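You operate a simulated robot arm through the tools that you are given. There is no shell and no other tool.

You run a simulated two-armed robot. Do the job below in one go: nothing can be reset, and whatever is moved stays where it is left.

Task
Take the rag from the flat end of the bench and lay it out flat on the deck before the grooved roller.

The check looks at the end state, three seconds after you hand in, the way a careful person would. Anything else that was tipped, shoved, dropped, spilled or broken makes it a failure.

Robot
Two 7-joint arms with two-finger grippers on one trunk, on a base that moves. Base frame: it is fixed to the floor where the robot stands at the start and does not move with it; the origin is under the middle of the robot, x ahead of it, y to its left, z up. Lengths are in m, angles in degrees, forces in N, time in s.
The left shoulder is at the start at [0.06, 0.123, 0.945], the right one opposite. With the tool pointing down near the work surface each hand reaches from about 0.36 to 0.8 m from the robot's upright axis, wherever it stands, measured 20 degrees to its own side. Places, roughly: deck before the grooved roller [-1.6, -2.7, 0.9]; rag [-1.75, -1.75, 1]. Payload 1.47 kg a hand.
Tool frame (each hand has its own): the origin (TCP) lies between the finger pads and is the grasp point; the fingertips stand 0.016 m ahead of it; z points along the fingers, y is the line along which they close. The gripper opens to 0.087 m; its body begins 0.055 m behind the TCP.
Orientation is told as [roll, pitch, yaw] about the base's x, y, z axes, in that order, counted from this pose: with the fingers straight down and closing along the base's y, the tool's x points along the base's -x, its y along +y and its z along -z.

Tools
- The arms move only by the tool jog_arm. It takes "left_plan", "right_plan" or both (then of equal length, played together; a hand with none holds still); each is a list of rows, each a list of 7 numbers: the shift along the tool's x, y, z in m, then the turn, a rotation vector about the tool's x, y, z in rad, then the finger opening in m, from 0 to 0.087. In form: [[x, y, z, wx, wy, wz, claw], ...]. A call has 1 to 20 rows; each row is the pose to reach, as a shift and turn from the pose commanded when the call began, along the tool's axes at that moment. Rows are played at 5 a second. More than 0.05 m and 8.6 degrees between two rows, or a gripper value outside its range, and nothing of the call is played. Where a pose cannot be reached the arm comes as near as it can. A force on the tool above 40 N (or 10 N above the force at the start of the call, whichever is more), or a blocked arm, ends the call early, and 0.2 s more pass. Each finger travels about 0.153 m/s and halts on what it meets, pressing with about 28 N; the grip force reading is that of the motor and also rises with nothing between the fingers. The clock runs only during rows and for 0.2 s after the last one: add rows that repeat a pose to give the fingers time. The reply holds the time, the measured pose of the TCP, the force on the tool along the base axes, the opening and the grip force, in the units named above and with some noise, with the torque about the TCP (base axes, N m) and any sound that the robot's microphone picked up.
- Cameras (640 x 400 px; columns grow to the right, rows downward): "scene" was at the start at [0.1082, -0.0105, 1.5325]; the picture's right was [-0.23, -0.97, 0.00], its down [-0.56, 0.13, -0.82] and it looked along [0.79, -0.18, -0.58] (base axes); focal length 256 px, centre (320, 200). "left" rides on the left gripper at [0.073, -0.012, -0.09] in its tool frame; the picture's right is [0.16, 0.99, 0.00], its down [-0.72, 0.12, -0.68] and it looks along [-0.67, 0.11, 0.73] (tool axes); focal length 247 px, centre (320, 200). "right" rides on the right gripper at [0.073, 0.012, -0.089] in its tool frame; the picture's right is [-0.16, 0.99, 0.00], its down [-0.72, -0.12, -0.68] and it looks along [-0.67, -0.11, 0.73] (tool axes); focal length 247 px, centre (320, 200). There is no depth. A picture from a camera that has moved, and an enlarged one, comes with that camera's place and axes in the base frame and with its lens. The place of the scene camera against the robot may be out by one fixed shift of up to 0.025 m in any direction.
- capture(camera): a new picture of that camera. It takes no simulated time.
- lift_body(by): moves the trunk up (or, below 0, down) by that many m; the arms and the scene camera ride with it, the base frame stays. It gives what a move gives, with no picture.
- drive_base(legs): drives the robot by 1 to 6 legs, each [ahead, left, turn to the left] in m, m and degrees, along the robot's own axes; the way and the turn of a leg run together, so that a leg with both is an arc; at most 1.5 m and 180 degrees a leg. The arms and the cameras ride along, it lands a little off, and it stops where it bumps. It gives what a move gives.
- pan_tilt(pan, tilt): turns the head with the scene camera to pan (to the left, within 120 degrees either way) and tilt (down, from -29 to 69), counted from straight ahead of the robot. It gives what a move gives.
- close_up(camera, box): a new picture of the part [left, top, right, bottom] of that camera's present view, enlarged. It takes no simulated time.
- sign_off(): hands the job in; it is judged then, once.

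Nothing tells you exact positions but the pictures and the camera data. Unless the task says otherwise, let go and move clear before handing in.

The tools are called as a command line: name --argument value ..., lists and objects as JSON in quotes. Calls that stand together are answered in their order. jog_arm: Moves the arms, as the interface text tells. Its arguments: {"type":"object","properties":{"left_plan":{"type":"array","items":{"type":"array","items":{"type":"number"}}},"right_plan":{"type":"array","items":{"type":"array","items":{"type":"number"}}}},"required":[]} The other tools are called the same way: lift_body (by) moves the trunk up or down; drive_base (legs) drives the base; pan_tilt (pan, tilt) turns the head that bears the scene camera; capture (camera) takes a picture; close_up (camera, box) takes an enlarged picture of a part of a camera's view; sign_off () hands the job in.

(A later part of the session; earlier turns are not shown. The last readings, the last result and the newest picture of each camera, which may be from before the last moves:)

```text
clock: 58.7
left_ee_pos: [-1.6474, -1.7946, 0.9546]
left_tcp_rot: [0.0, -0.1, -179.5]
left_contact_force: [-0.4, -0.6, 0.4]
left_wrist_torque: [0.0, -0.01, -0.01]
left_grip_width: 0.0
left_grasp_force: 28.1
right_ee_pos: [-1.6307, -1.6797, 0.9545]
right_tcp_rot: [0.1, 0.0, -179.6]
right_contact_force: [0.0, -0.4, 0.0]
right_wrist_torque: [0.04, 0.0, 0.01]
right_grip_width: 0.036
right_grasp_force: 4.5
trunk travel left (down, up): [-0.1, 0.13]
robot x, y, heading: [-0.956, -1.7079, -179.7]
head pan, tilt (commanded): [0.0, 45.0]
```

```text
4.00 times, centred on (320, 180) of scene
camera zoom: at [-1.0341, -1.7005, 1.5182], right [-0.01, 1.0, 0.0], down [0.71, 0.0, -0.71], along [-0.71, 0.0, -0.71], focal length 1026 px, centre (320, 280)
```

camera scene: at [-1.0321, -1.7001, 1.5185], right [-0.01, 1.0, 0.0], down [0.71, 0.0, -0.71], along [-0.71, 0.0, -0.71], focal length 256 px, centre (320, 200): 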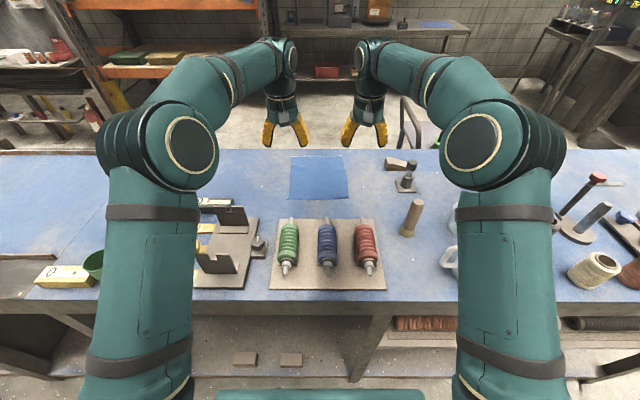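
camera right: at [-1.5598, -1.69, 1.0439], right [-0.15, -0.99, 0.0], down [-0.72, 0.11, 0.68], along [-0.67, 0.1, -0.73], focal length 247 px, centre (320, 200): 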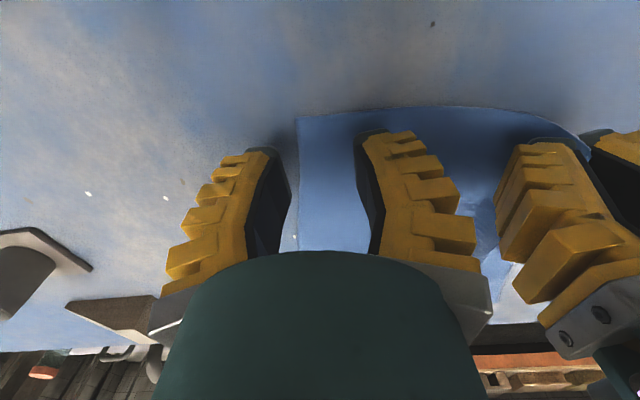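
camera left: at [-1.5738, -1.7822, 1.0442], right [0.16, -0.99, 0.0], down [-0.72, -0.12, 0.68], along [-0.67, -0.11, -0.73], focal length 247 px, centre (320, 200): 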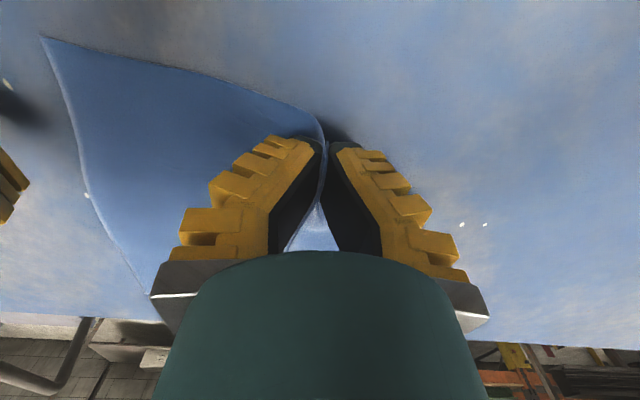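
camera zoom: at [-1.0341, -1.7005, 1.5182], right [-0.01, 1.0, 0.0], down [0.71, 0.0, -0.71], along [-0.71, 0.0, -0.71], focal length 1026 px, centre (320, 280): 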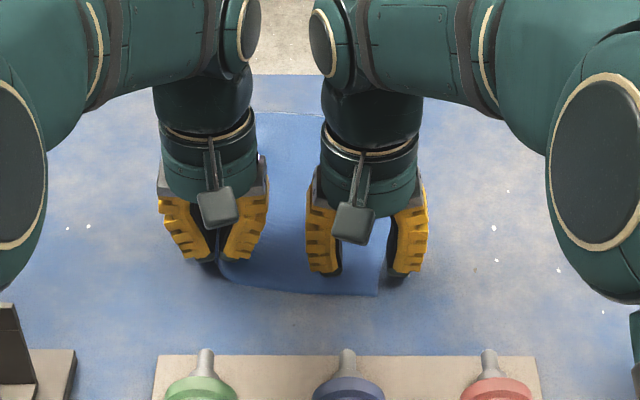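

The right corner's edge sits between the fingers, close to the outer one. I'll press lightly and close while shifting the hand inward, so the inner finger stays put and the outer finger gathers the edge.

jog_arm --right_plan '[[0, 0.005, 0.01, 0, 0, 0, 0.03], [0, 0.005, 0.018, 0, 0, 0, 0.03], [0, 0.005, 0.0205, 0, 0, 0, 0.03], [0, 0.008, 0.0205, 0, 0, 0, 0.024], [0, 0.011, 0.0205, 0, 0, 0, 0.018], [0, 0.014, 0.0205, 0, 0, 0, 0.012], [0, 0.017, 0.0205, 0, 0, 0, 0.006], [0, 0.02, 0.0205, 0, 0, 0, 0.0], [0, 0.02, 0.0205, 0, 0, 0, 0.0], [0, 0.02, 0.0205, 0, 0, 0, 0.0], [0, 0.02, 0.0205, 0, 0, 0, 0.0]]'

capture --camera "right"

close_up --camera "scene" --box '[240, 130, 400, 230]'

```text
clock: 61.1
left_ee_pos: [-1.6462, -1.7953, 0.9555]
left_tcp_rot: [-0.1, -0.1, -179.6]
left_contact_force: [0.1, -3.6, 0.3]
left_wrist_torque: [0.02, 0.02, -0.01]
left_grip_width: 0.0001
left_grasp_force: 27.9
right_ee_pos: [-1.6298, -1.6995, 0.9338]
right_tcp_rot: [-0.1, -0.1, -179.6]
right_contact_force: [1.2, -7.7, 20.2]
right_wrist_torque: [-0.51, -0.19, -0.08]
right_grip_width: 0.0
right_grasp_force: 29.5
trunk travel left (down, up): [-0.1, 0.13]
robot x, y, heading: [-0.9535, -1.7101, -179.5]
head pan, tilt (commanded): [0.0, 45.0]
```

```text
taken
camera right: at [-1.5578, -1.7103, 1.0238], right [-0.15, -0.99, 0.0], down [-0.72, 0.11, 0.68], along [-0.67, 0.1, -0.73], focal length 247 px, centre (320, 200)
```

right: 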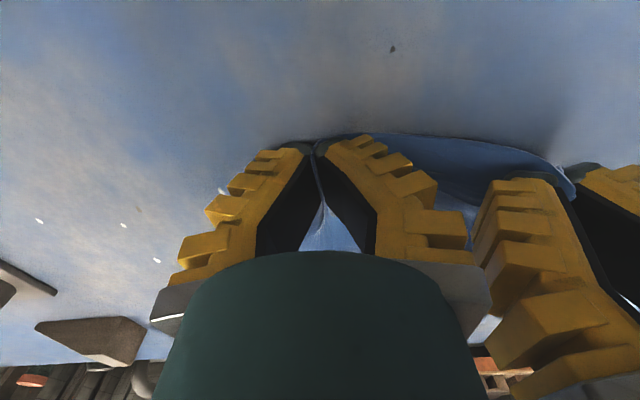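

```text
4.00 times, centred on (320, 180) of scene
camera zoom: at [-1.0324, -1.7007, 1.5184], right [-0.01, 1.0, 0.0], down [0.71, 0.0, -0.71], along [-0.71, 0.0, -0.71], focal length 1026 px, centre (320, 280)
```

zoom: 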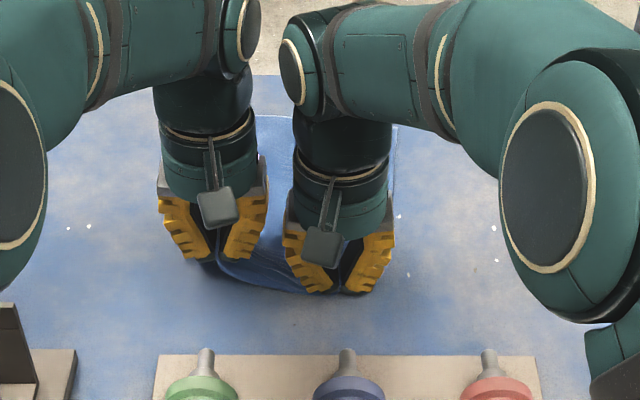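

Cloth is visible between the right fingers too. I'll lift the right hand to match the left, easing it outward slightly to relieve the sideways load, and check that both corners are held.

jog_arm --right_plan '[[0, -0.004, -0.01, 0, 0, 0, 0], [0, -0.01, -0.022, 0, 0, 0, 0], [0, -0.016, -0.022, 0, 0, 0, 0], [0, -0.016, -0.022, 0, 0, 0, 0]]'

capture --camera "right"

capture --camera "left"

close_up --camera "scene" --box '[240, 130, 400, 230]'

```text
clock: 62.1
left_ee_pos: [-1.6473, -1.7927, 0.9541]
left_tcp_rot: [-0.1, 0.0, -179.7]
left_contact_force: [0.8, 9.0, 0.9]
left_wrist_torque: [0.18, -0.06, 0.0]
left_grip_width: 0.0
left_grasp_force: 27.9
right_ee_pos: [-1.6297, -1.6846, 0.9566]
right_tcp_rot: [0.1, 0.0, -179.6]
right_contact_force: [-0.9, -9.2, -0.1]
right_wrist_torque: [-0.18, 0.02, 0.03]
right_grip_width: 0.0
right_grasp_force: 26.9
trunk travel left (down, up): [-0.1, 0.13]
robot x, y, heading: [-0.9555, -1.7082, -179.3]
head pan, tilt (commanded): [0.0, 45.0]
```

```text
taken
camera right: at [-1.5588, -1.6951, 1.0448], right [-0.15, -0.99, 0.0], down [-0.72, 0.11, 0.68], along [-0.67, 0.1, -0.73], focal length 247 px, centre (320, 200)
```

right: 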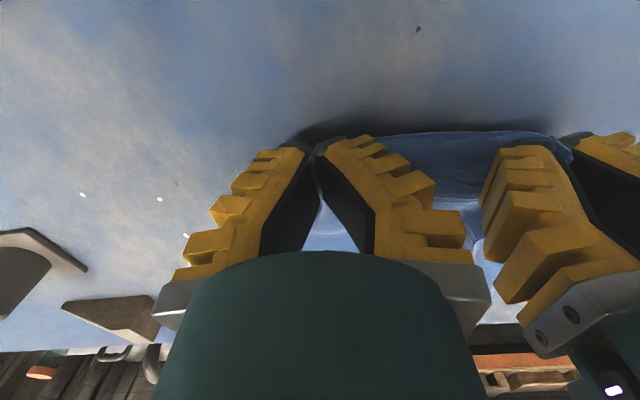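

```text
taken
camera left: at [-1.5736, -1.7813, 1.0444], right [0.16, -0.99, 0.0], down [-0.72, -0.12, 0.68], along [-0.67, -0.11, -0.73], focal length 247 px, centre (320, 200)
```

left: 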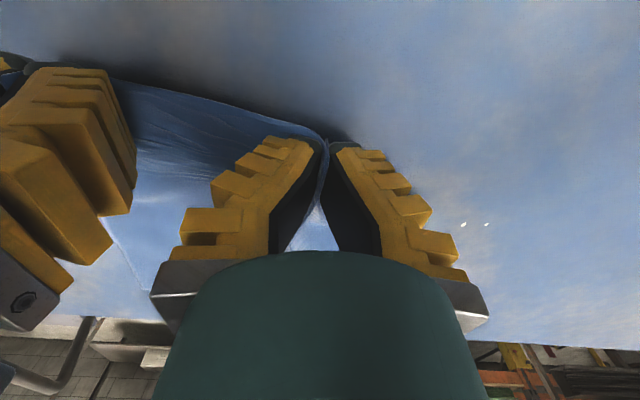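

```text
4.00 times, centred on (320, 180) of scene
camera zoom: at [-1.034, -1.7005, 1.5183], right [-0.01, 1.0, 0.0], down [0.71, 0.0, -0.71], along [-0.71, 0.0, -0.71], focal length 1026 px, centre (320, 280)
```

zoom: 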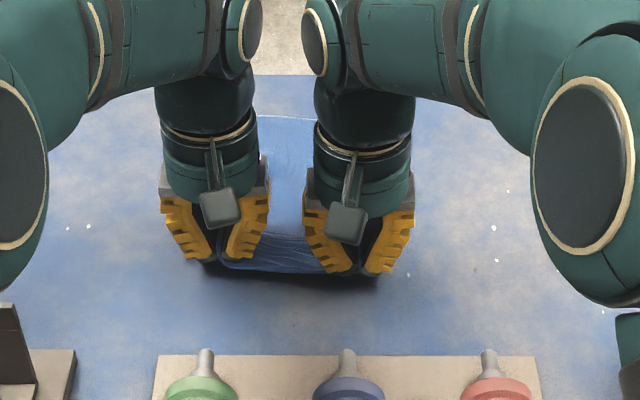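

Both grippers hold the rag, and about 9 N of tension pulls between them. I'll ease that by a few millimetres and lift both hands together so the rag hangs clear of the bench.

jog_arm --left_plan '[[0, 0, 0, 0, 0, 0, 0], [0, 0, -0.04, 0, 0, 0, 0], [0, 0, -0.08, 0, 0, 0, 0], [0, 0, -0.12, 0, 0, 0, 0], [0, 0, -0.16, 0, 0, 0, 0], [0, 0, -0.2, 0, 0, 0, 0], [0, 0, -0.2, 0, 0, 0, 0]]' --right_plan '[[-0.01, 0.006, 0, 0, 0, 0, 0], [-0.017, 0.006, -0.04, 0, 0, 0, 0], [-0.017, 0.006, -0.08, 0, 0, 0, 0], [-0.017, 0.006, -0.12, 0, 0, 0, 0], [-0.017, 0.006, -0.16, 0, 0, 0, 0], [-0.017, 0.006, -0.2, 0, 0, 0, 0], [-0.017, 0.006, -0.2, 0, 0, 0, 0]]'

capture --camera "scene"

close_up --camera "scene" --box '[200, 60, 440, 210]'

capture --camera "left"

capture --camera "right"

```text
clock: 63.7
left_ee_pos: [-1.6447, -1.7957, 1.1534]
left_tcp_rot: [-0.1, 0.0, -179.6]
left_contact_force: [-1.4, 1.0, 0.7]
left_wrist_torque: [-0.01, -0.01, -0.01]
left_grip_width: 0.0
left_grasp_force: 29.9
right_ee_pos: [-1.6483, -1.6905, 1.1556]
right_tcp_rot: [0.0, -0.1, -179.7]
right_contact_force: [-0.4, -3.1, -0.3]
right_wrist_torque: [-0.04, 0.03, 0.0]
right_grip_width: 0.0
right_grasp_force: 30.3
trunk travel left (down, up): [-0.1, 0.13]
robot x, y, heading: [-0.9541, -1.7096, -179.7]
head pan, tilt (commanded): [0.0, 45.0]
```

```text
taken
camera scene: at [-1.0344, -1.7004, 1.5182], right [-0.01, 1.0, 0.0], down [0.71, 0.0, -0.71], along [-0.71, 0.0, -0.71], focal length 256 px, centre (320, 200)
```

scene: 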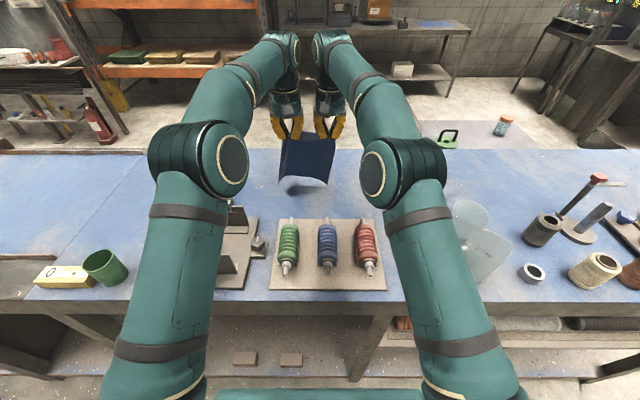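

```text
2.67 times, centred on (320, 135) of scene
camera zoom: at [-1.0344, -1.7004, 1.5182], right [-0.01, 1.0, 0.0], down [0.71, 0.0, -0.71], along [-0.71, 0.0, -0.71], focal length 684 px, centre (320, 373)
```

zoom: 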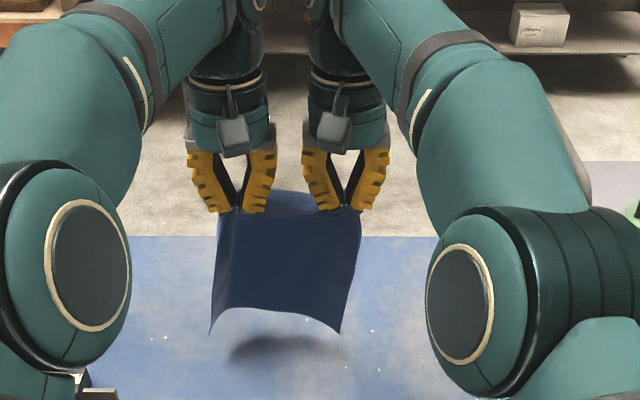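

```text
taken
camera left: at [-1.5727, -1.7827, 1.2432], right [0.16, -0.99, 0.0], down [-0.72, -0.12, 0.68], along [-0.67, -0.11, -0.73], focal length 247 px, centre (320, 200)
```

left: 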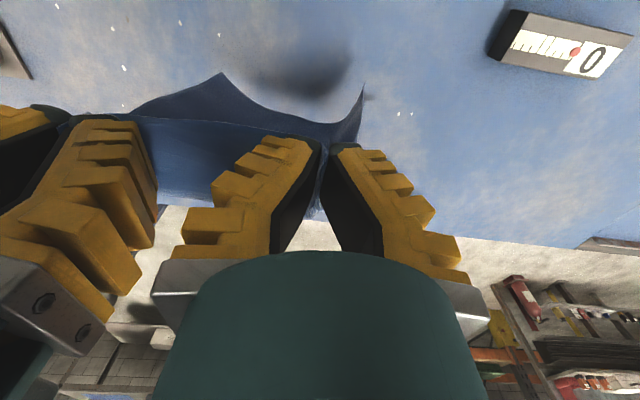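

```text
taken
camera right: at [-1.5768, -1.7008, 1.2442], right [-0.15, -0.99, 0.0], down [-0.72, 0.11, 0.68], along [-0.67, 0.1, -0.73], focal length 247 px, centre (320, 200)
```

right: 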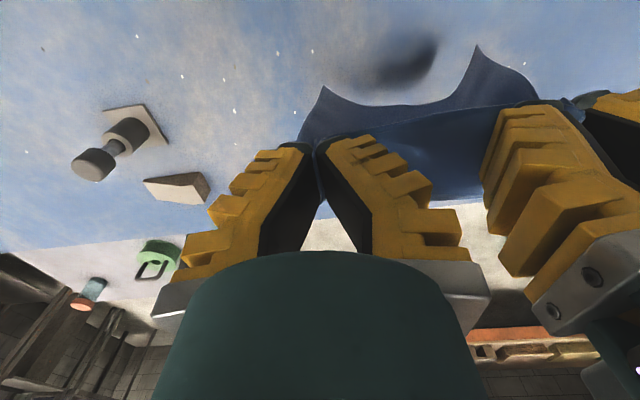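

The rag hangs freely from both grippers. I'll raise the trunk for clearance, back away from the bench, strafe left in front of the deck and look before driving in.

lift_body --by 0.12

drive_base --legs '[[-0.45, 0, 0], [0, 0.93, 0]]'

capture --camera "scene"

```text
clock: 65.2
left_ee_pos: [-1.6447, -1.7951, 1.2728]
left_tcp_rot: [0.0, 0.1, -179.6]
left_contact_force: [0.2, 2.6, 0.1]
left_wrist_torque: [0.18, 0.01, -0.01]
left_grip_width: 0.0003
left_grasp_force: 23.5
right_ee_pos: [-1.6486, -1.6898, 1.2749]
right_tcp_rot: [0.0, 0.0, -179.6]
right_contact_force: [-0.4, -3.2, -0.7]
right_wrist_torque: [-0.12, -0.01, -0.07]
right_grip_width: 0.0
right_grasp_force: 22.1
trunk travel left (down, up): [-0.22, 0.01]
robot x, y, heading: [-0.9547, -1.7074, -179.7]
head pan, tilt (commanded): [0.0, 45.0]
```

```text
clock: 76.1
left_ee_pos: [-1.1819, -2.7277, 1.2742]
left_tcp_rot: [0.1, 0.0, -179.9]
left_contact_force: [-0.6, -0.1, -0.7]
left_wrist_torque: [0.01, 0.04, 0.04]
left_grip_width: 0.0001
left_grasp_force: 27.9
right_ee_pos: [-1.1844, -2.6227, 1.2756]
right_tcp_rot: [-0.1, 0.0, -179.9]
right_contact_force: [0.7, 0.0, -0.1]
right_wrist_torque: [0.01, 0.04, 0.0]
right_grip_width: 0.0
right_grasp_force: 27.8
trunk travel left (down, up): [-0.22, 0.01]
robot x, y, heading: [-0.4948, -2.645, -180.0]
head pan, tilt (commanded): [0.0, 45.0]
```

```text
taken
camera scene: at [-0.57, -2.6362, 1.6383], right [0.0, 1.0, 0.0], down [0.71, 0.0, -0.71], along [-0.71, 0.0, -0.71], focal length 256 px, centre (320, 200)
```

scene: 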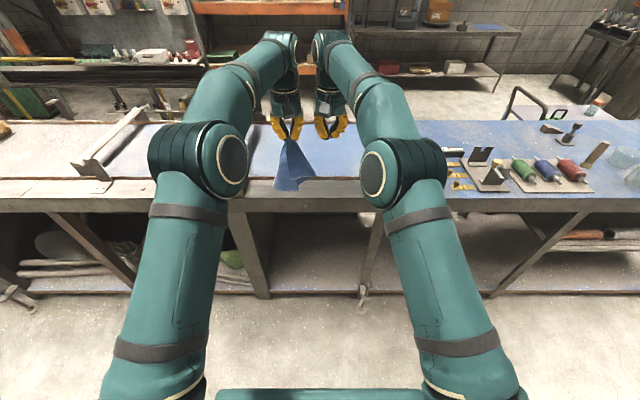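

The forces between the hands have dropped, and the rag may now hang from the left hand only. I'll zoom in to check.

close_up --camera "scene" --box '[240, 100, 400, 200]'

capture --camera "left"

capture --camera "right"

```text
4.00 times, centred on (320, 150) of scene
camera zoom: at [-0.57, -2.6362, 1.6383], right [0.0, 1.0, 0.0], down [0.71, 0.0, -0.71], along [-0.71, 0.0, -0.71], focal length 1026 px, centre (320, 400)
```

zoom: 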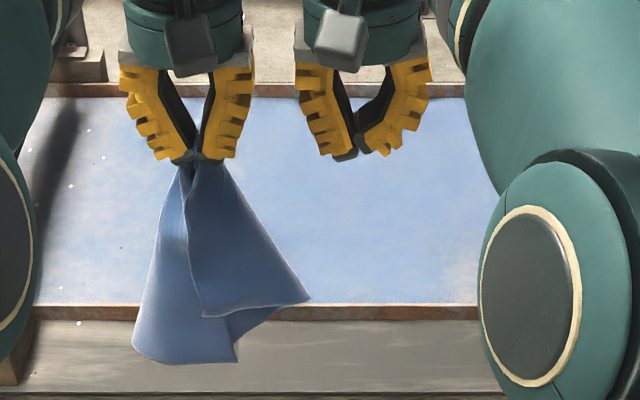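

```text
taken
camera left: at [-1.1087, -2.7161, 1.3631], right [0.16, -0.99, 0.0], down [-0.72, -0.12, 0.68], along [-0.67, -0.11, -0.73], focal length 247 px, centre (320, 200)
```

left: 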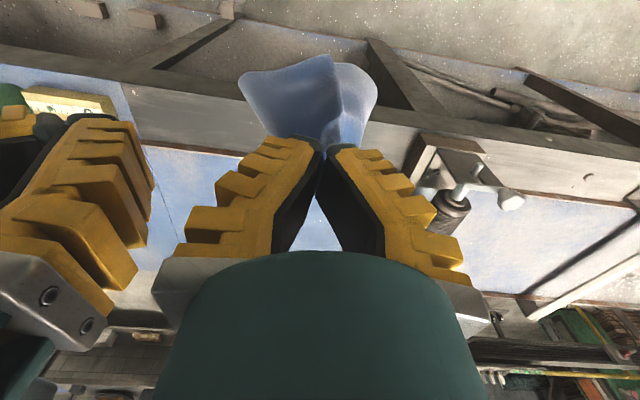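

```text
taken
camera right: at [-1.1125, -2.6339, 1.3642], right [-0.16, -0.99, 0.0], down [-0.72, 0.12, 0.68], along [-0.67, 0.11, -0.73], focal length 247 px, centre (320, 200)
```

right: 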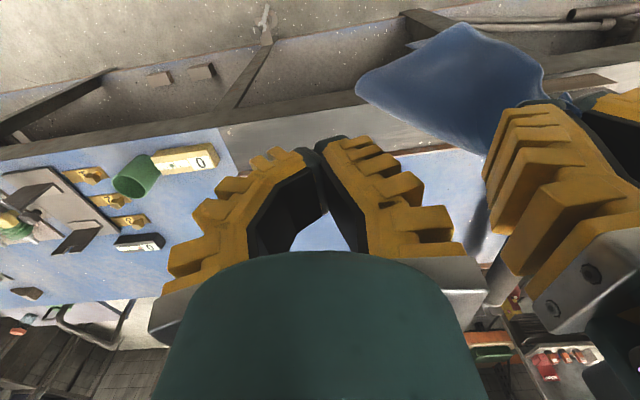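

The right gripper has lost its corner in transit. The left hand still holds the front-left corner, and I place the free front-right corner near (-1.21, -2.66, 1.10). I'll back the right hand off and turn it, tilted 45° and closing along x, so it can take that corner from the right side while it hangs.

jog_arm --right_plan '[[0, -0.046, 0, 0, 0, 0, 0], [0, -0.0927, 0, 0, 0, 0, 0], [-0.0013, -0.0927, 0.0113, -0.0512, 0.0512, 0.1236, 0], [-0.0027, -0.0927, 0.0226, -0.1023, 0.1023, 0.2472, 0], [-0.004, -0.0927, 0.0339, -0.1535, 0.1535, 0.3708, 0], [-0.0053, -0.0927, 0.0452, -0.2047, 0.2047, 0.4943, 0], [-0.0067, -0.0927, 0.0565, -0.2558, 0.2558, 0.6179, 0], [-0.008, -0.0927, 0.0678, -0.307, 0.307, 0.7415, 0], [-0.0093, -0.0927, 0.0791, -0.3582, 0.3582, 0.8651, 0.02], [-0.0107, -0.0927, 0.0904, -0.4093, 0.4093, 0.9887, 0.04], [-0.012, -0.0927, 0.1017, -0.4605, 0.4605, 1.1122, 0.06], [-0.0133, -0.0927, 0.113, -0.5117, 0.5117, 1.2358, 0.08], [-0.0147, -0.0927, 0.1243, -0.5628, 0.5628, 1.3594, 0.087], [-0.016, -0.0927, 0.1356, -0.614, 0.614, 1.483, 0.087], [-0.016, -0.0927, 0.1356, -0.614, 0.614, 1.483, 0.087]]'

capture --camera "scene"

close_up --camera "scene" --box '[240, 100, 400, 200]'

capture --camera "right"

```text
clock: 79.3
left_ee_pos: [-1.181, -2.7286, 1.2735]
left_tcp_rot: [0.0, 0.0, -179.8]
left_contact_force: [0.3, 0.1, -0.5]
left_wrist_torque: [0.02, 0.03, 0.01]
left_grip_width: 0.0
left_grasp_force: 28.2
right_ee_pos: [-1.2002, -2.5296, 1.1389]
right_tcp_rot: [0.0, 45.2, 89.9]
right_contact_force: [-0.7, 0.1, -0.1]
right_wrist_torque: [0.01, 0.01, 0.0]
right_grip_width: 0.087
right_grasp_force: 0.1
trunk travel left (down, up): [-0.22, 0.01]
robot x, y, heading: [-0.4916, -2.6443, -179.7]
head pan, tilt (commanded): [0.0, 45.0]
```

```text
taken
camera scene: at [-0.57, -2.6364, 1.6383], right [0.0, 1.0, 0.0], down [0.71, 0.0, -0.71], along [-0.71, 0.0, -0.71], focal length 256 px, centre (320, 200)
```

scene: 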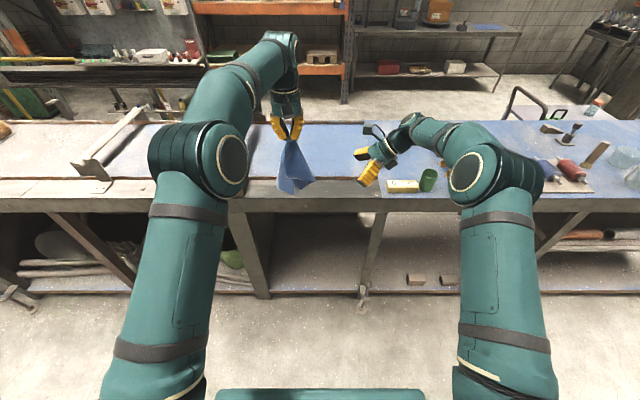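

```text
4.00 times, centred on (320, 150) of scene
camera zoom: at [-0.57, -2.6364, 1.6383], right [0.0, 1.0, 0.0], down [0.71, 0.0, -0.71], along [-0.71, 0.0, -0.71], focal length 1026 px, centre (320, 400)
```

zoom: 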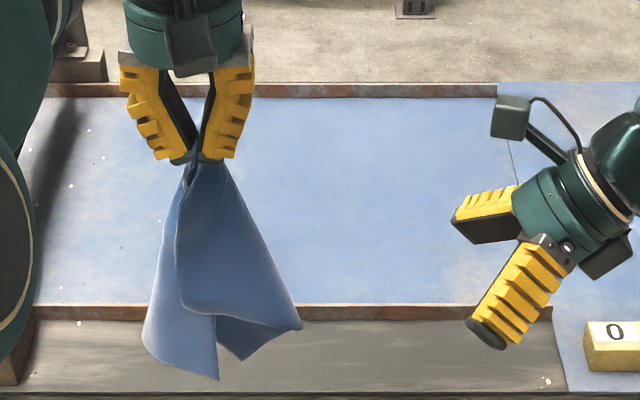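

```text
taken
camera right: at [-1.2131, -2.5175, 1.2533], right [-0.99, 0.11, -0.11], down [0.12, 0.99, -0.03], along [0.11, -0.04, -0.99], focal length 247 px, centre (320, 200)
```

right: 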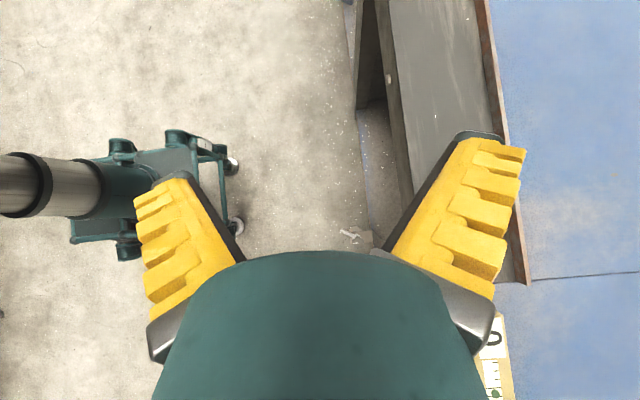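

The right hand is in the tilted pose and clear of the rag. I'll view the hanging cloth from the left wrist camera to fix the corner's position.

capture --camera "left"

close_up --camera "scene" --box '[260, 130, 340, 200]'

close_up --camera "left" --box '[200, 20, 440, 170]'

```text
taken
camera left: at [-1.1087, -2.7163, 1.3631], right [0.16, -0.99, 0.0], down [-0.72, -0.12, 0.68], along [-0.67, -0.11, -0.73], focal length 247 px, centre (320, 200)
```

left: 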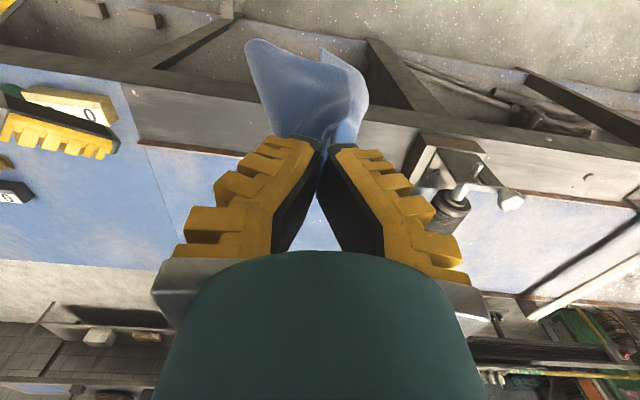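

```text
5.71 times, centred on (300, 165) of scene
camera zoom: at [-0.57, -2.6364, 1.6383], right [0.0, 1.0, 0.0], down [0.71, 0.0, -0.71], along [-0.71, 0.0, -0.71], focal length 1465 px, centre (434, 400)
```

zoom: 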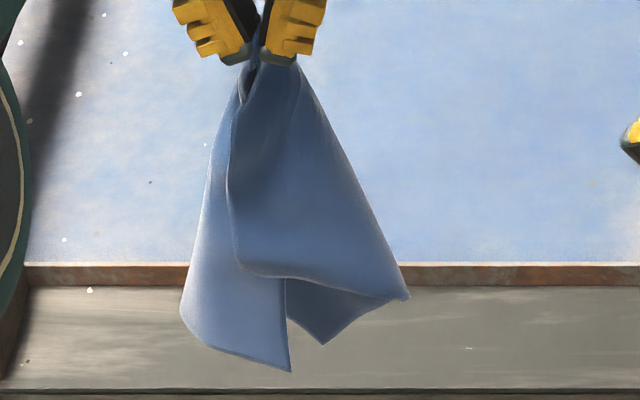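

```text
2.67 times, centred on (320, 95) of left
camera zoom: at [-1.1087, -2.7163, 1.3631], right [0.16, -0.99, 0.0], down [-0.72, -0.12, 0.68], along [-0.67, -0.11, -0.73], focal length 659 px, centre (320, 480)
```

zoom: 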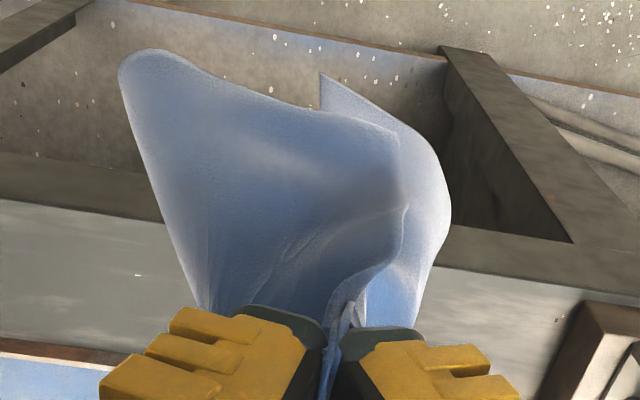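

From the scene and left views the hanging corners are now near (-1.165, -2.662, 1.115) for front-right and (-1.168, -2.728, 1.057) for back-left. I'll slide the open right gripper in from the right to straddle the front-right corner.

jog_arm --right_plan '[[0.015, -0.01, 0.0205, 0, 0, 0, 0.087], [0.032, -0.02, 0.0425, 0, 0, 0, 0.087], [0.05, -0.03, 0.065, 0, 0, 0, 0.087], [0.066, -0.03, 0.086, 0, 0, 0, 0.087], [0.0775, -0.03, 0.101, 0, 0, 0, 0.087], [0.0887, -0.03, 0.1155, 0, 0, 0, 0.087]]'

close_up --camera "scene" --box '[260, 130, 340, 200]'

capture --camera "right"

capture --camera "left"

```text
clock: 80.7
left_ee_pos: [-1.1815, -2.7287, 1.2734]
left_tcp_rot: [0.0, 0.0, -179.9]
left_contact_force: [-0.4, -0.3, 0.4]
left_wrist_torque: [-0.01, -0.05, 0.01]
left_grip_width: 0.0002
left_grasp_force: 28.8
right_ee_pos: [-1.1717, -2.6742, 1.119]
right_tcp_rot: [0.1, 45.0, 90.1]
right_contact_force: [0.0, -0.5, 0.5]
right_wrist_torque: [0.01, -0.01, 0.01]
right_grip_width: 0.0872
right_grasp_force: 0.1
trunk travel left (down, up): [-0.22, 0.01]
robot x, y, heading: [-0.4906, -2.6446, -180.3]
head pan, tilt (commanded): [0.0, 45.0]
```

```text
5.71 times, centred on (300, 165) of scene
camera zoom: at [-0.5701, -2.6368, 1.6383], right [0.0, 1.0, 0.0], down [0.71, 0.0, -0.71], along [-0.71, 0.0, -0.71], focal length 1465 px, centre (434, 400)
```

zoom: 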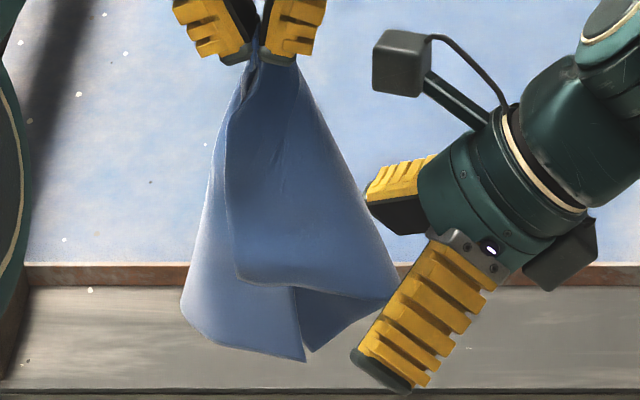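

```text
taken
camera right: at [-1.1846, -2.663, 1.2344], right [-0.99, 0.11, -0.11], down [0.12, 0.99, -0.03], along [0.11, -0.04, -0.99], focal length 247 px, centre (320, 200)
```

right: 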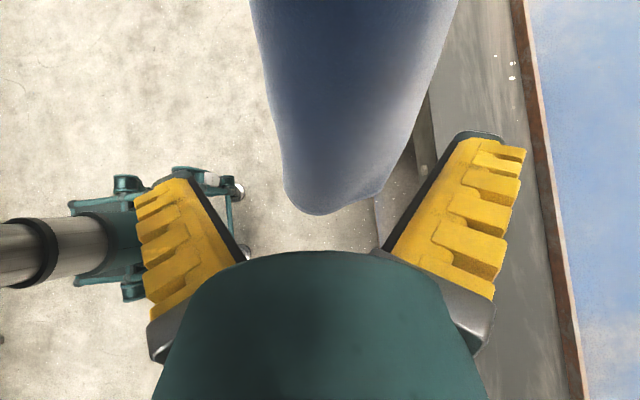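

```text
taken
camera left: at [-1.1088, -2.7167, 1.363], right [0.16, -0.99, 0.0], down [-0.72, -0.12, 0.68], along [-0.67, -0.11, -0.73], focal length 247 px, centre (320, 200)
```

left: 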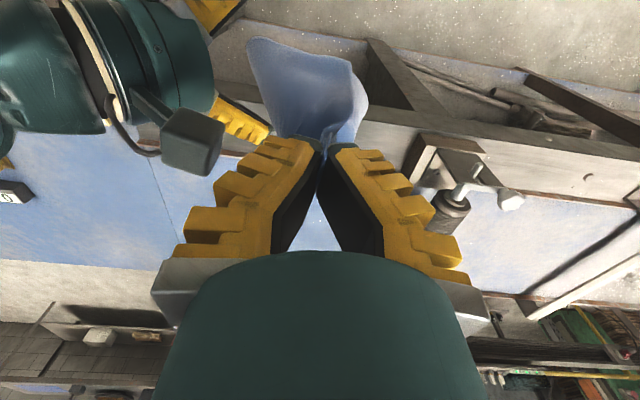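

The corner is between the right fingers, with the cloth reaching back to the grasp point. I'll close slowly on it.

jog_arm --right_plan '[[0, 0, 0.003, 0, 0, 0, 0.07], [0, 0, 0.003, 0, 0, 0, 0.052], [0, 0, 0.003, 0, 0, 0, 0.034], [0, 0, 0.003, 0, 0, 0, 0.016], [0, 0, 0.003, 0, 0, 0, 0.0], [0, 0, 0.003, 0, 0, 0, 0.0], [0, 0, 0.003, 0, 0, 0, 0.0], [0, 0, 0.003, 0, 0, 0, 0.0]]'

close_up --camera "scene" --box '[260, 130, 340, 200]'

capture --camera "right"

capture --camera "left"

```text
clock: 82.5
left_ee_pos: [-1.1812, -2.7274, 1.2733]
left_tcp_rot: [0.0, 0.0, -179.9]
left_contact_force: [0.1, -0.1, -0.2]
left_wrist_torque: [0.01, -0.01, 0.01]
left_grip_width: 0.0
left_grasp_force: 28.1
right_ee_pos: [-1.1711, -2.6757, 1.1181]
right_tcp_rot: [0.0, 45.0, 90.1]
right_contact_force: [-0.2, 0.3, 0.3]
right_wrist_torque: [-0.01, 0.01, 0.01]
right_grip_width: 0.0
right_grasp_force: 21.5
trunk travel left (down, up): [-0.22, 0.01]
robot x, y, heading: [-0.4906, -2.645, -180.2]
head pan, tilt (commanded): [0.0, 45.0]
```

```text
5.71 times, centred on (300, 165) of scene
camera zoom: at [-0.57, -2.636, 1.6383], right [0.0, 1.0, 0.0], down [0.71, 0.0, -0.71], along [-0.71, 0.0, -0.71], focal length 1465 px, centre (434, 400)
```

zoom: 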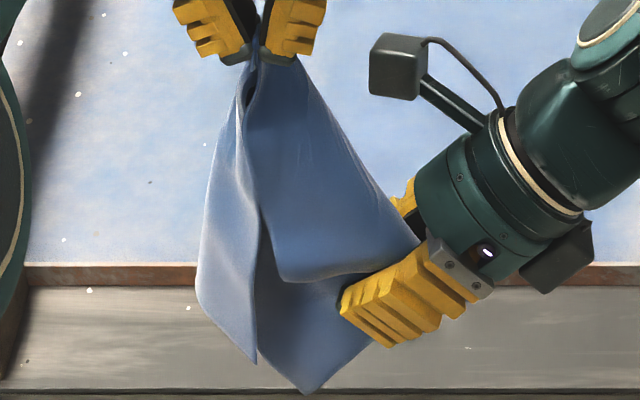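

```text
taken
camera right: at [-1.1848, -2.6641, 1.2326], right [-0.99, 0.11, -0.11], down [0.12, 0.99, -0.03], along [0.11, -0.04, -0.99], focal length 247 px, centre (320, 200)
```

right: 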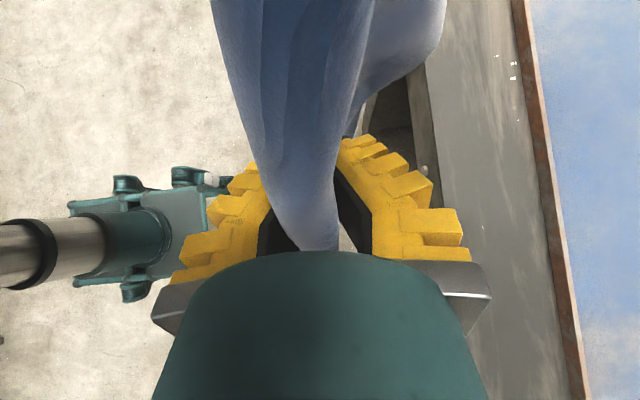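

```text
taken
camera left: at [-1.1088, -2.7159, 1.3631], right [0.16, -0.99, 0.0], down [-0.72, -0.12, 0.68], along [-0.67, -0.11, -0.73], focal length 247 px, centre (320, 200)
```

left: 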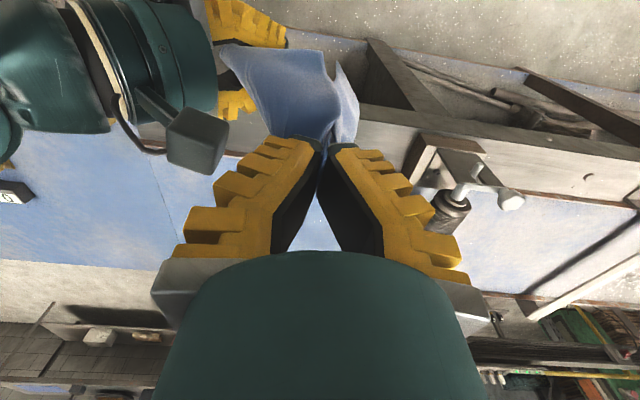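

The right gripper now holds the cloth near the front-right corner. I'll raise it out and up to the left hand's level so the rag opens out between the two hands.

jog_arm --right_plan '[[0, 0.002, -0.028, 0, 0, 0, 0], [0, 0.003, -0.056, 0, 0, 0, 0], [0, 0.005, -0.085, 0, 0, 0, 0], [0.01, 0.006, -0.109, 0, 0, 0, 0], [0.02, 0.007, -0.133, 0, 0, 0, 0], [0.03, 0.009, -0.157, 0, 0, 0, 0], [0.039, 0.01, -0.18, 0, 0, 0, 0], [0.039, 0.01, -0.18, 0, 0, 0, 0], [0.039, 0.01, -0.18, 0, 0, 0, 0]]'

close_up --camera "scene" --box '[240, 100, 400, 200]'

capture --camera "right"

capture --camera "left"

```text
clock: 84.5
left_ee_pos: [-1.1811, -2.7278, 1.2726]
left_tcp_rot: [0.0, 0.0, -179.9]
left_contact_force: [-0.6, 0.5, 0.4]
left_wrist_torque: [-0.02, 0.01, 0.02]
left_grip_width: 0.0001
left_grasp_force: 28.1
right_ee_pos: [-1.1819, -2.5767, 1.2737]
right_tcp_rot: [0.0, 44.9, 90.0]
right_contact_force: [0.0, 0.3, 0.7]
right_wrist_torque: [0.0, 0.01, -0.02]
right_grip_width: 0.0023
right_grasp_force: 27.1
trunk travel left (down, up): [-0.22, 0.01]
robot x, y, heading: [-0.4908, -2.6439, -179.9]
head pan, tilt (commanded): [0.0, 45.0]
```

```text
4.00 times, centred on (320, 150) of scene
camera zoom: at [-0.5699, -2.636, 1.6383], right [0.0, 1.0, 0.0], down [0.71, 0.0, -0.71], along [-0.71, 0.0, -0.71], focal length 1026 px, centre (320, 400)
```

zoom: 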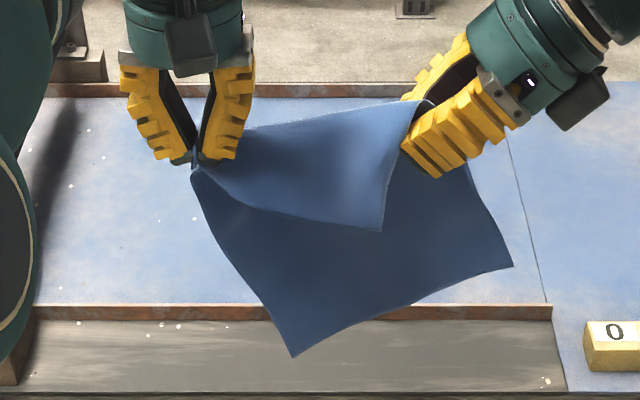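

```text
taken
camera right: at [-1.1944, -2.565, 1.3881], right [-0.99, 0.11, -0.11], down [0.11, 0.99, -0.03], along [0.11, -0.04, -0.99], focal length 247 px, centre (320, 200)
```

right: 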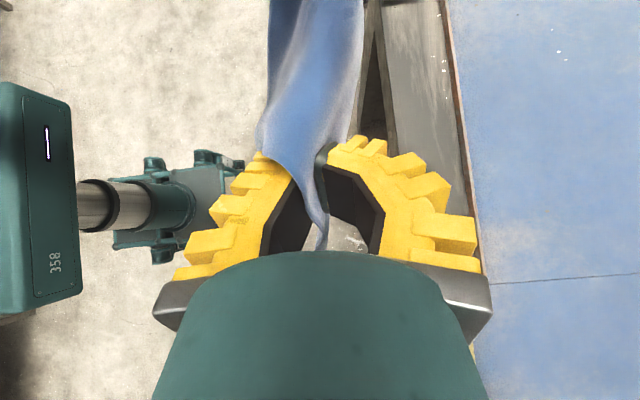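

```text
taken
camera left: at [-1.1087, -2.7159, 1.3631], right [0.16, -0.99, 0.0], down [-0.72, -0.12, 0.68], along [-0.67, -0.11, -0.73], focal length 247 px, centre (320, 200)
```

left: 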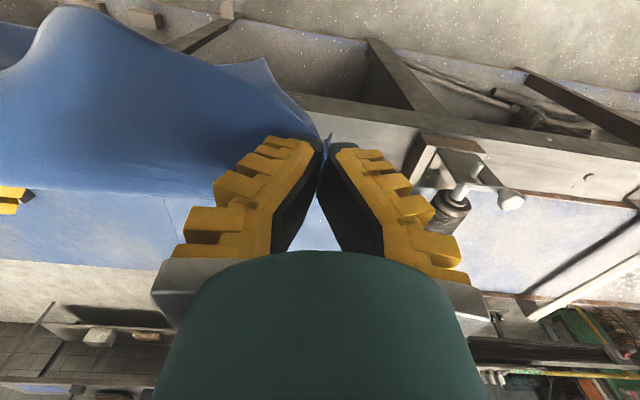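

The rag is now held at its front-left corner and partway along its right edge, so a small triangular flap hangs in front. The deck is clear, so I'll drive in, lower the rag there and straighten the flap on the deck.

drive_base --legs '[[0, 0.05, 0], [0.4, 0, 0]]'

capture --camera "scene"

close_up --camera "scene" --box '[240, 100, 400, 200]'

```text
clock: 87.8
left_ee_pos: [-1.5866, -2.7802, 1.2728]
left_tcp_rot: [0.0, 0.0, -179.7]
left_contact_force: [0.0, -0.6, -0.9]
left_wrist_torque: [0.01, -0.02, 0.0]
left_grip_width: 0.0001
left_grasp_force: 28.0
right_ee_pos: [-1.5875, -2.6297, 1.2738]
right_tcp_rot: [0.1, 45.0, 90.3]
right_contact_force: [-1.1, 0.1, 0.2]
right_wrist_torque: [-0.03, -0.02, 0.04]
right_grip_width: 0.002
right_grasp_force: 21.9
trunk travel left (down, up): [-0.22, 0.01]
robot x, y, heading: [-0.8985, -2.6956, -179.8]
head pan, tilt (commanded): [0.0, 45.0]
```

```text
taken
camera scene: at [-0.9763, -2.6875, 1.6383], right [0.0, 1.0, 0.0], down [0.71, 0.0, -0.71], along [-0.71, 0.0, -0.71], focal length 256 px, centre (320, 200)
```

scene: 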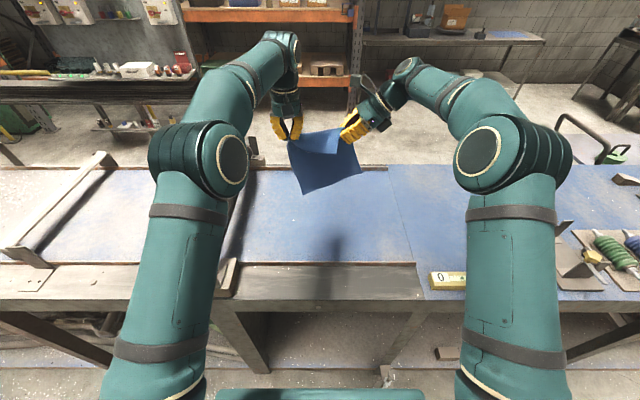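

```text
4.00 times, centred on (320, 150) of scene
camera zoom: at [-0.9763, -2.6875, 1.6383], right [0.0, 1.0, 0.0], down [0.71, 0.0, -0.71], along [-0.71, 0.0, -0.71], focal length 1026 px, centre (320, 400)
```

zoom: 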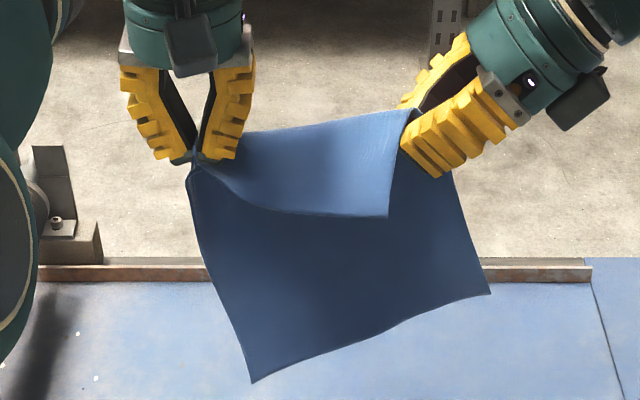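

The rag hangs squarely over the deck between the rails. I'll move 6 cm closer, then lower the trunk so its far edge comes down toward the deck.

drive_base --legs '[[0.06, 0, 0]]'

jog_arm --left_plan '[[-0.02, 0, 0, 0, 0, 0, 0], [-0.04, 0, 0, 0, 0, 0, 0], [-0.04, 0, 0, 0, 0, 0, 0]]' --right_plan '[[-0.007, 0.02, -0.007, 0, 0, 0, 0], [-0.018, 0.04, -0.018, 0, 0, 0, 0], [-0.018, 0.04, -0.018, 0, 0, 0, 0]]'

lift_body --by -0.1

capture --camera "scene"

close_up --camera "scene" --box '[240, 80, 400, 180]'

```text
clock: 88.7
left_ee_pos: [-1.6463, -2.7824, 1.2723]
left_tcp_rot: [0.0, 0.1, -179.7]
left_contact_force: [-0.9, 0.1, -1.1]
left_wrist_torque: [0.0, 0.0, 0.0]
left_grip_width: 0.0002
left_grasp_force: 28.4
right_ee_pos: [-1.6479, -2.6308, 1.2732]
right_tcp_rot: [-0.1, 45.0, 90.3]
right_contact_force: [-1.0, -0.5, 0.0]
right_wrist_torque: [-0.01, -0.03, 0.03]
right_grip_width: 0.0008
right_grasp_force: 30.1
trunk travel left (down, up): [-0.22, 0.01]
robot x, y, heading: [-0.9552, -2.6979, -179.5]
head pan, tilt (commanded): [0.0, 45.0]
```

```text
clock: 89.5
left_ee_pos: [-1.6673, -2.7848, 1.2718]
left_tcp_rot: [0.0, -0.1, -179.7]
left_contact_force: [0.9, 1.7, 1.0]
left_wrist_torque: [0.02, 0.02, -0.02]
left_grip_width: 0.0003
left_grasp_force: 27.8
left hand out of reach, approached as far as the arm can: row 2, 3
right_ee_pos: [-1.6828, -2.6067, 1.2773]
right_tcp_rot: [0.3, 45.0, 90.4]
right_contact_force: [0.8, -3.2, -0.9]
right_wrist_torque: [0.04, -0.02, 0.0]
right_grip_width: 0.0
right_grasp_force: 28.2
trunk travel left (down, up): [-0.22, 0.01]
robot x, y, heading: [-0.9542, -2.6974, -179.6]
head pan, tilt (commanded): [0.0, 45.0]
```

```text
clock: 90.8
left_ee_pos: [-1.6685, -2.7848, 1.1708]
left_tcp_rot: [0.1, 0.0, -179.7]
left_contact_force: [0.2, 2.1, 0.8]
left_wrist_torque: [0.02, 0.03, 0.01]
left_grip_width: 0.0
left_grasp_force: 27.9
right_ee_pos: [-1.6846, -2.6061, 1.1756]
right_tcp_rot: [0.2, 45.0, 90.3]
right_contact_force: [0.2, -1.1, 0.1]
right_wrist_torque: [0.03, 0.02, -0.04]
right_grip_width: 0.0001
right_grasp_force: 27.7
trunk travel left (down, up): [-0.12, 0.11]
robot x, y, heading: [-0.9549, -2.697, -179.6]
head pan, tilt (commanded): [0.0, 45.0]
```

```text
taken
camera scene: at [-1.0333, -2.688, 1.5384], right [-0.01, 1.0, 0.0], down [0.71, 0.0, -0.71], along [-0.71, 0.0, -0.71], focal length 256 px, centre (320, 200)
```

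scene: 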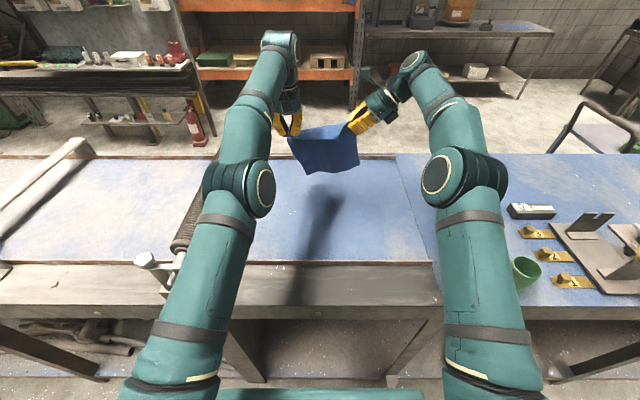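

```text
4.00 times, centred on (320, 130) of scene
camera zoom: at [-1.0333, -2.688, 1.5384], right [-0.01, 1.0, 0.0], down [0.71, 0.0, -0.71], along [-0.71, 0.0, -0.71], focal length 1026 px, centre (320, 480)
```

zoom: 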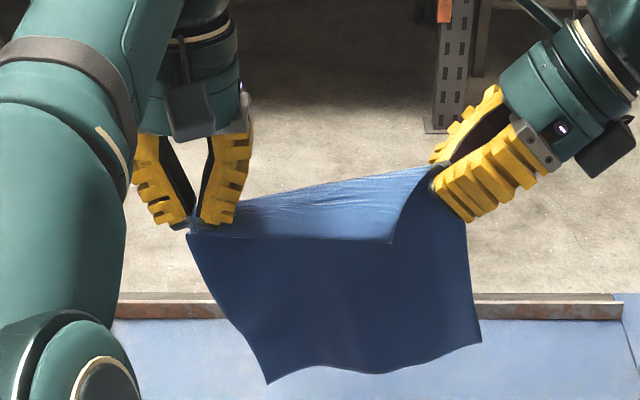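

The far edge is about to touch the deck near x=-1.755, and the front flap has shrunk to a narrow triangle. I'll lower both hands while drawing them toward me, so the back part of the rag lies down behind.

jog_arm --left_plan '[[0.005, 0, 0.02, 0, 0, 0, 0], [0.014, 0, 0.041, 0, 0, 0, 0], [0.027, 0, 0.061, 0, 0, 0, 0], [0.042, 0, 0.081, 0, 0, 0, 0], [0.055, 0, 0.096, 0, 0, 0, 0], [0.068, 0, 0.111, 0, 0, 0, 0], [0.068, 0, 0.111, 0, 0, 0, 0]]' --right_plan '[[-0.0177, -0.015, 0.0177, 0, 0, 0, 0], [-0.0354, -0.03, 0.0354, 0, 0, 0, 0], [-0.0495, -0.044, 0.0495, 0, 0, 0, 0], [-0.0636, -0.059, 0.0636, 0, 0, 0, 0], [-0.0742, -0.072, 0.0742, 0, 0, 0, 0], [-0.0848, -0.084, 0.0848, 0, 0, 0, 0], [-0.0848, -0.084, 0.0848, 0, 0, 0, 0]]'

close_up --camera "scene" --box '[240, 90, 400, 190]'

capture --camera "left"

capture --camera "right"

```text
clock: 92.4
left_ee_pos: [-1.6895, -2.7716, 1.0834]
left_tcp_rot: [0.0, -0.1, -179.7]
left_contact_force: [1.1, 2.1, -0.3]
left_wrist_torque: [0.03, -0.02, -0.01]
left_grip_width: 0.0
left_grasp_force: 27.2
left hand out of reach, approached as far as the arm can: row 1, 2, 3, 4, 5, 6, 7
right_ee_pos: [-1.6017, -2.6055, 1.0564]
right_tcp_rot: [0.1, 45.1, 90.3]
right_contact_force: [-1.3, -2.7, 1.2]
right_wrist_torque: [0.01, 0.01, -0.04]
right_grip_width: 0.0003
right_grasp_force: 28.8
trunk travel left (down, up): [-0.12, 0.11]
robot x, y, heading: [-0.9543, -2.6991, -179.5]
head pan, tilt (commanded): [0.0, 45.0]
```

```text
4.00 times, centred on (320, 140) of scene
camera zoom: at [-1.0332, -2.6881, 1.5383], right [-0.01, 1.0, 0.0], down [0.71, 0.0, -0.71], along [-0.71, 0.0, -0.71], focal length 1026 px, centre (320, 440)
```

zoom: 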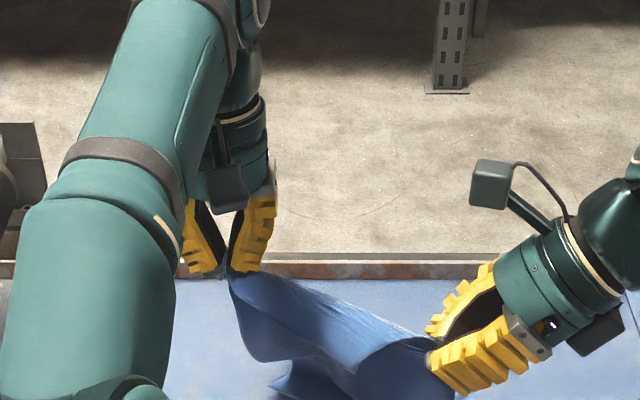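

```text
taken
camera left: at [-1.6165, -2.7599, 1.174], right [0.16, -0.99, 0.0], down [-0.72, -0.12, 0.68], along [-0.67, -0.11, -0.73], focal length 247 px, centre (320, 200)
```

left: 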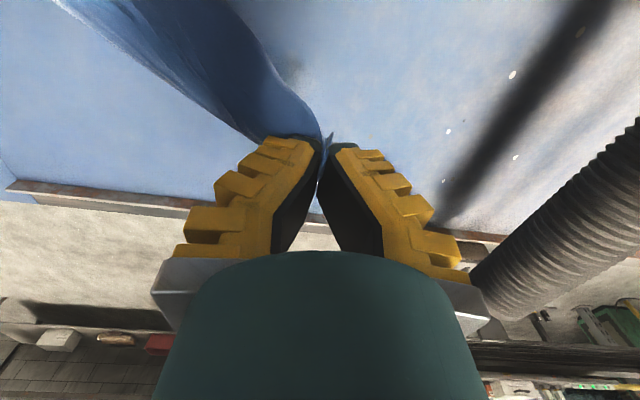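

```text
taken
camera right: at [-1.6147, -2.594, 1.1704], right [-0.99, 0.11, -0.11], down [0.11, 0.99, -0.03], along [0.11, -0.04, -0.99], focal length 247 px, centre (320, 200)
```

right: 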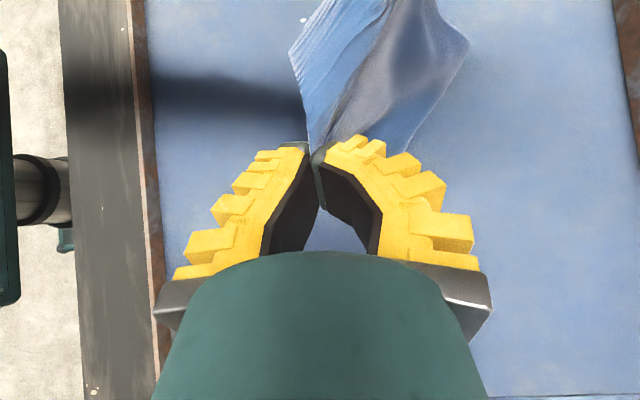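

The left arm was near its reach limit and ended up farther forward than intended, while the right followed its path. I'll look at the whole scene before correcting.

capture --camera "scene"

jog_arm --left_plan '[[0.01, 0, 0, 0, 0, 0, 0], [0.02, 0, 0, 0, 0, 0, 0]]'

```text
taken
camera scene: at [-1.0332, -2.6881, 1.5383], right [-0.01, 1.0, 0.0], down [0.71, 0.0, -0.71], along [-0.71, 0.0, -0.71], focal length 256 px, centre (320, 200)
```

scene: 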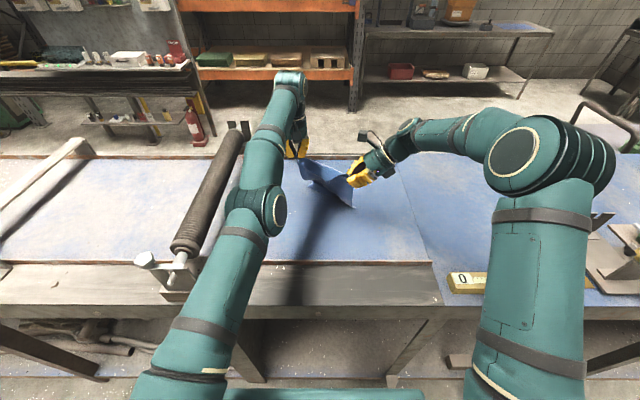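

```text
clock: 93.0
left_ee_pos: [-1.6882, -2.7727, 1.0871]
left_tcp_rot: [-0.1, 0.0, -179.7]
left_contact_force: [2.0, 0.9, -0.8]
left_wrist_torque: [0.03, -0.01, -0.01]
left_grip_width: 0.0002
left_grasp_force: 27.9
left hand out of reach, approached as far as the arm can: row 1, 2
right_ee_pos: [-1.6036, -2.6057, 1.0558]
right_tcp_rot: [0.1, 45.0, 90.2]
right_contact_force: [-1.7, -2.0, 0.1]
right_wrist_torque: [-0.03, 0.0, -0.02]
right_grip_width: 0.0
right_grasp_force: 28.4
trunk travel left (down, up): [-0.12, 0.11]
robot x, y, heading: [-0.9537, -2.696, -179.9]
head pan, tilt (commanded): [0.0, 45.0]
```

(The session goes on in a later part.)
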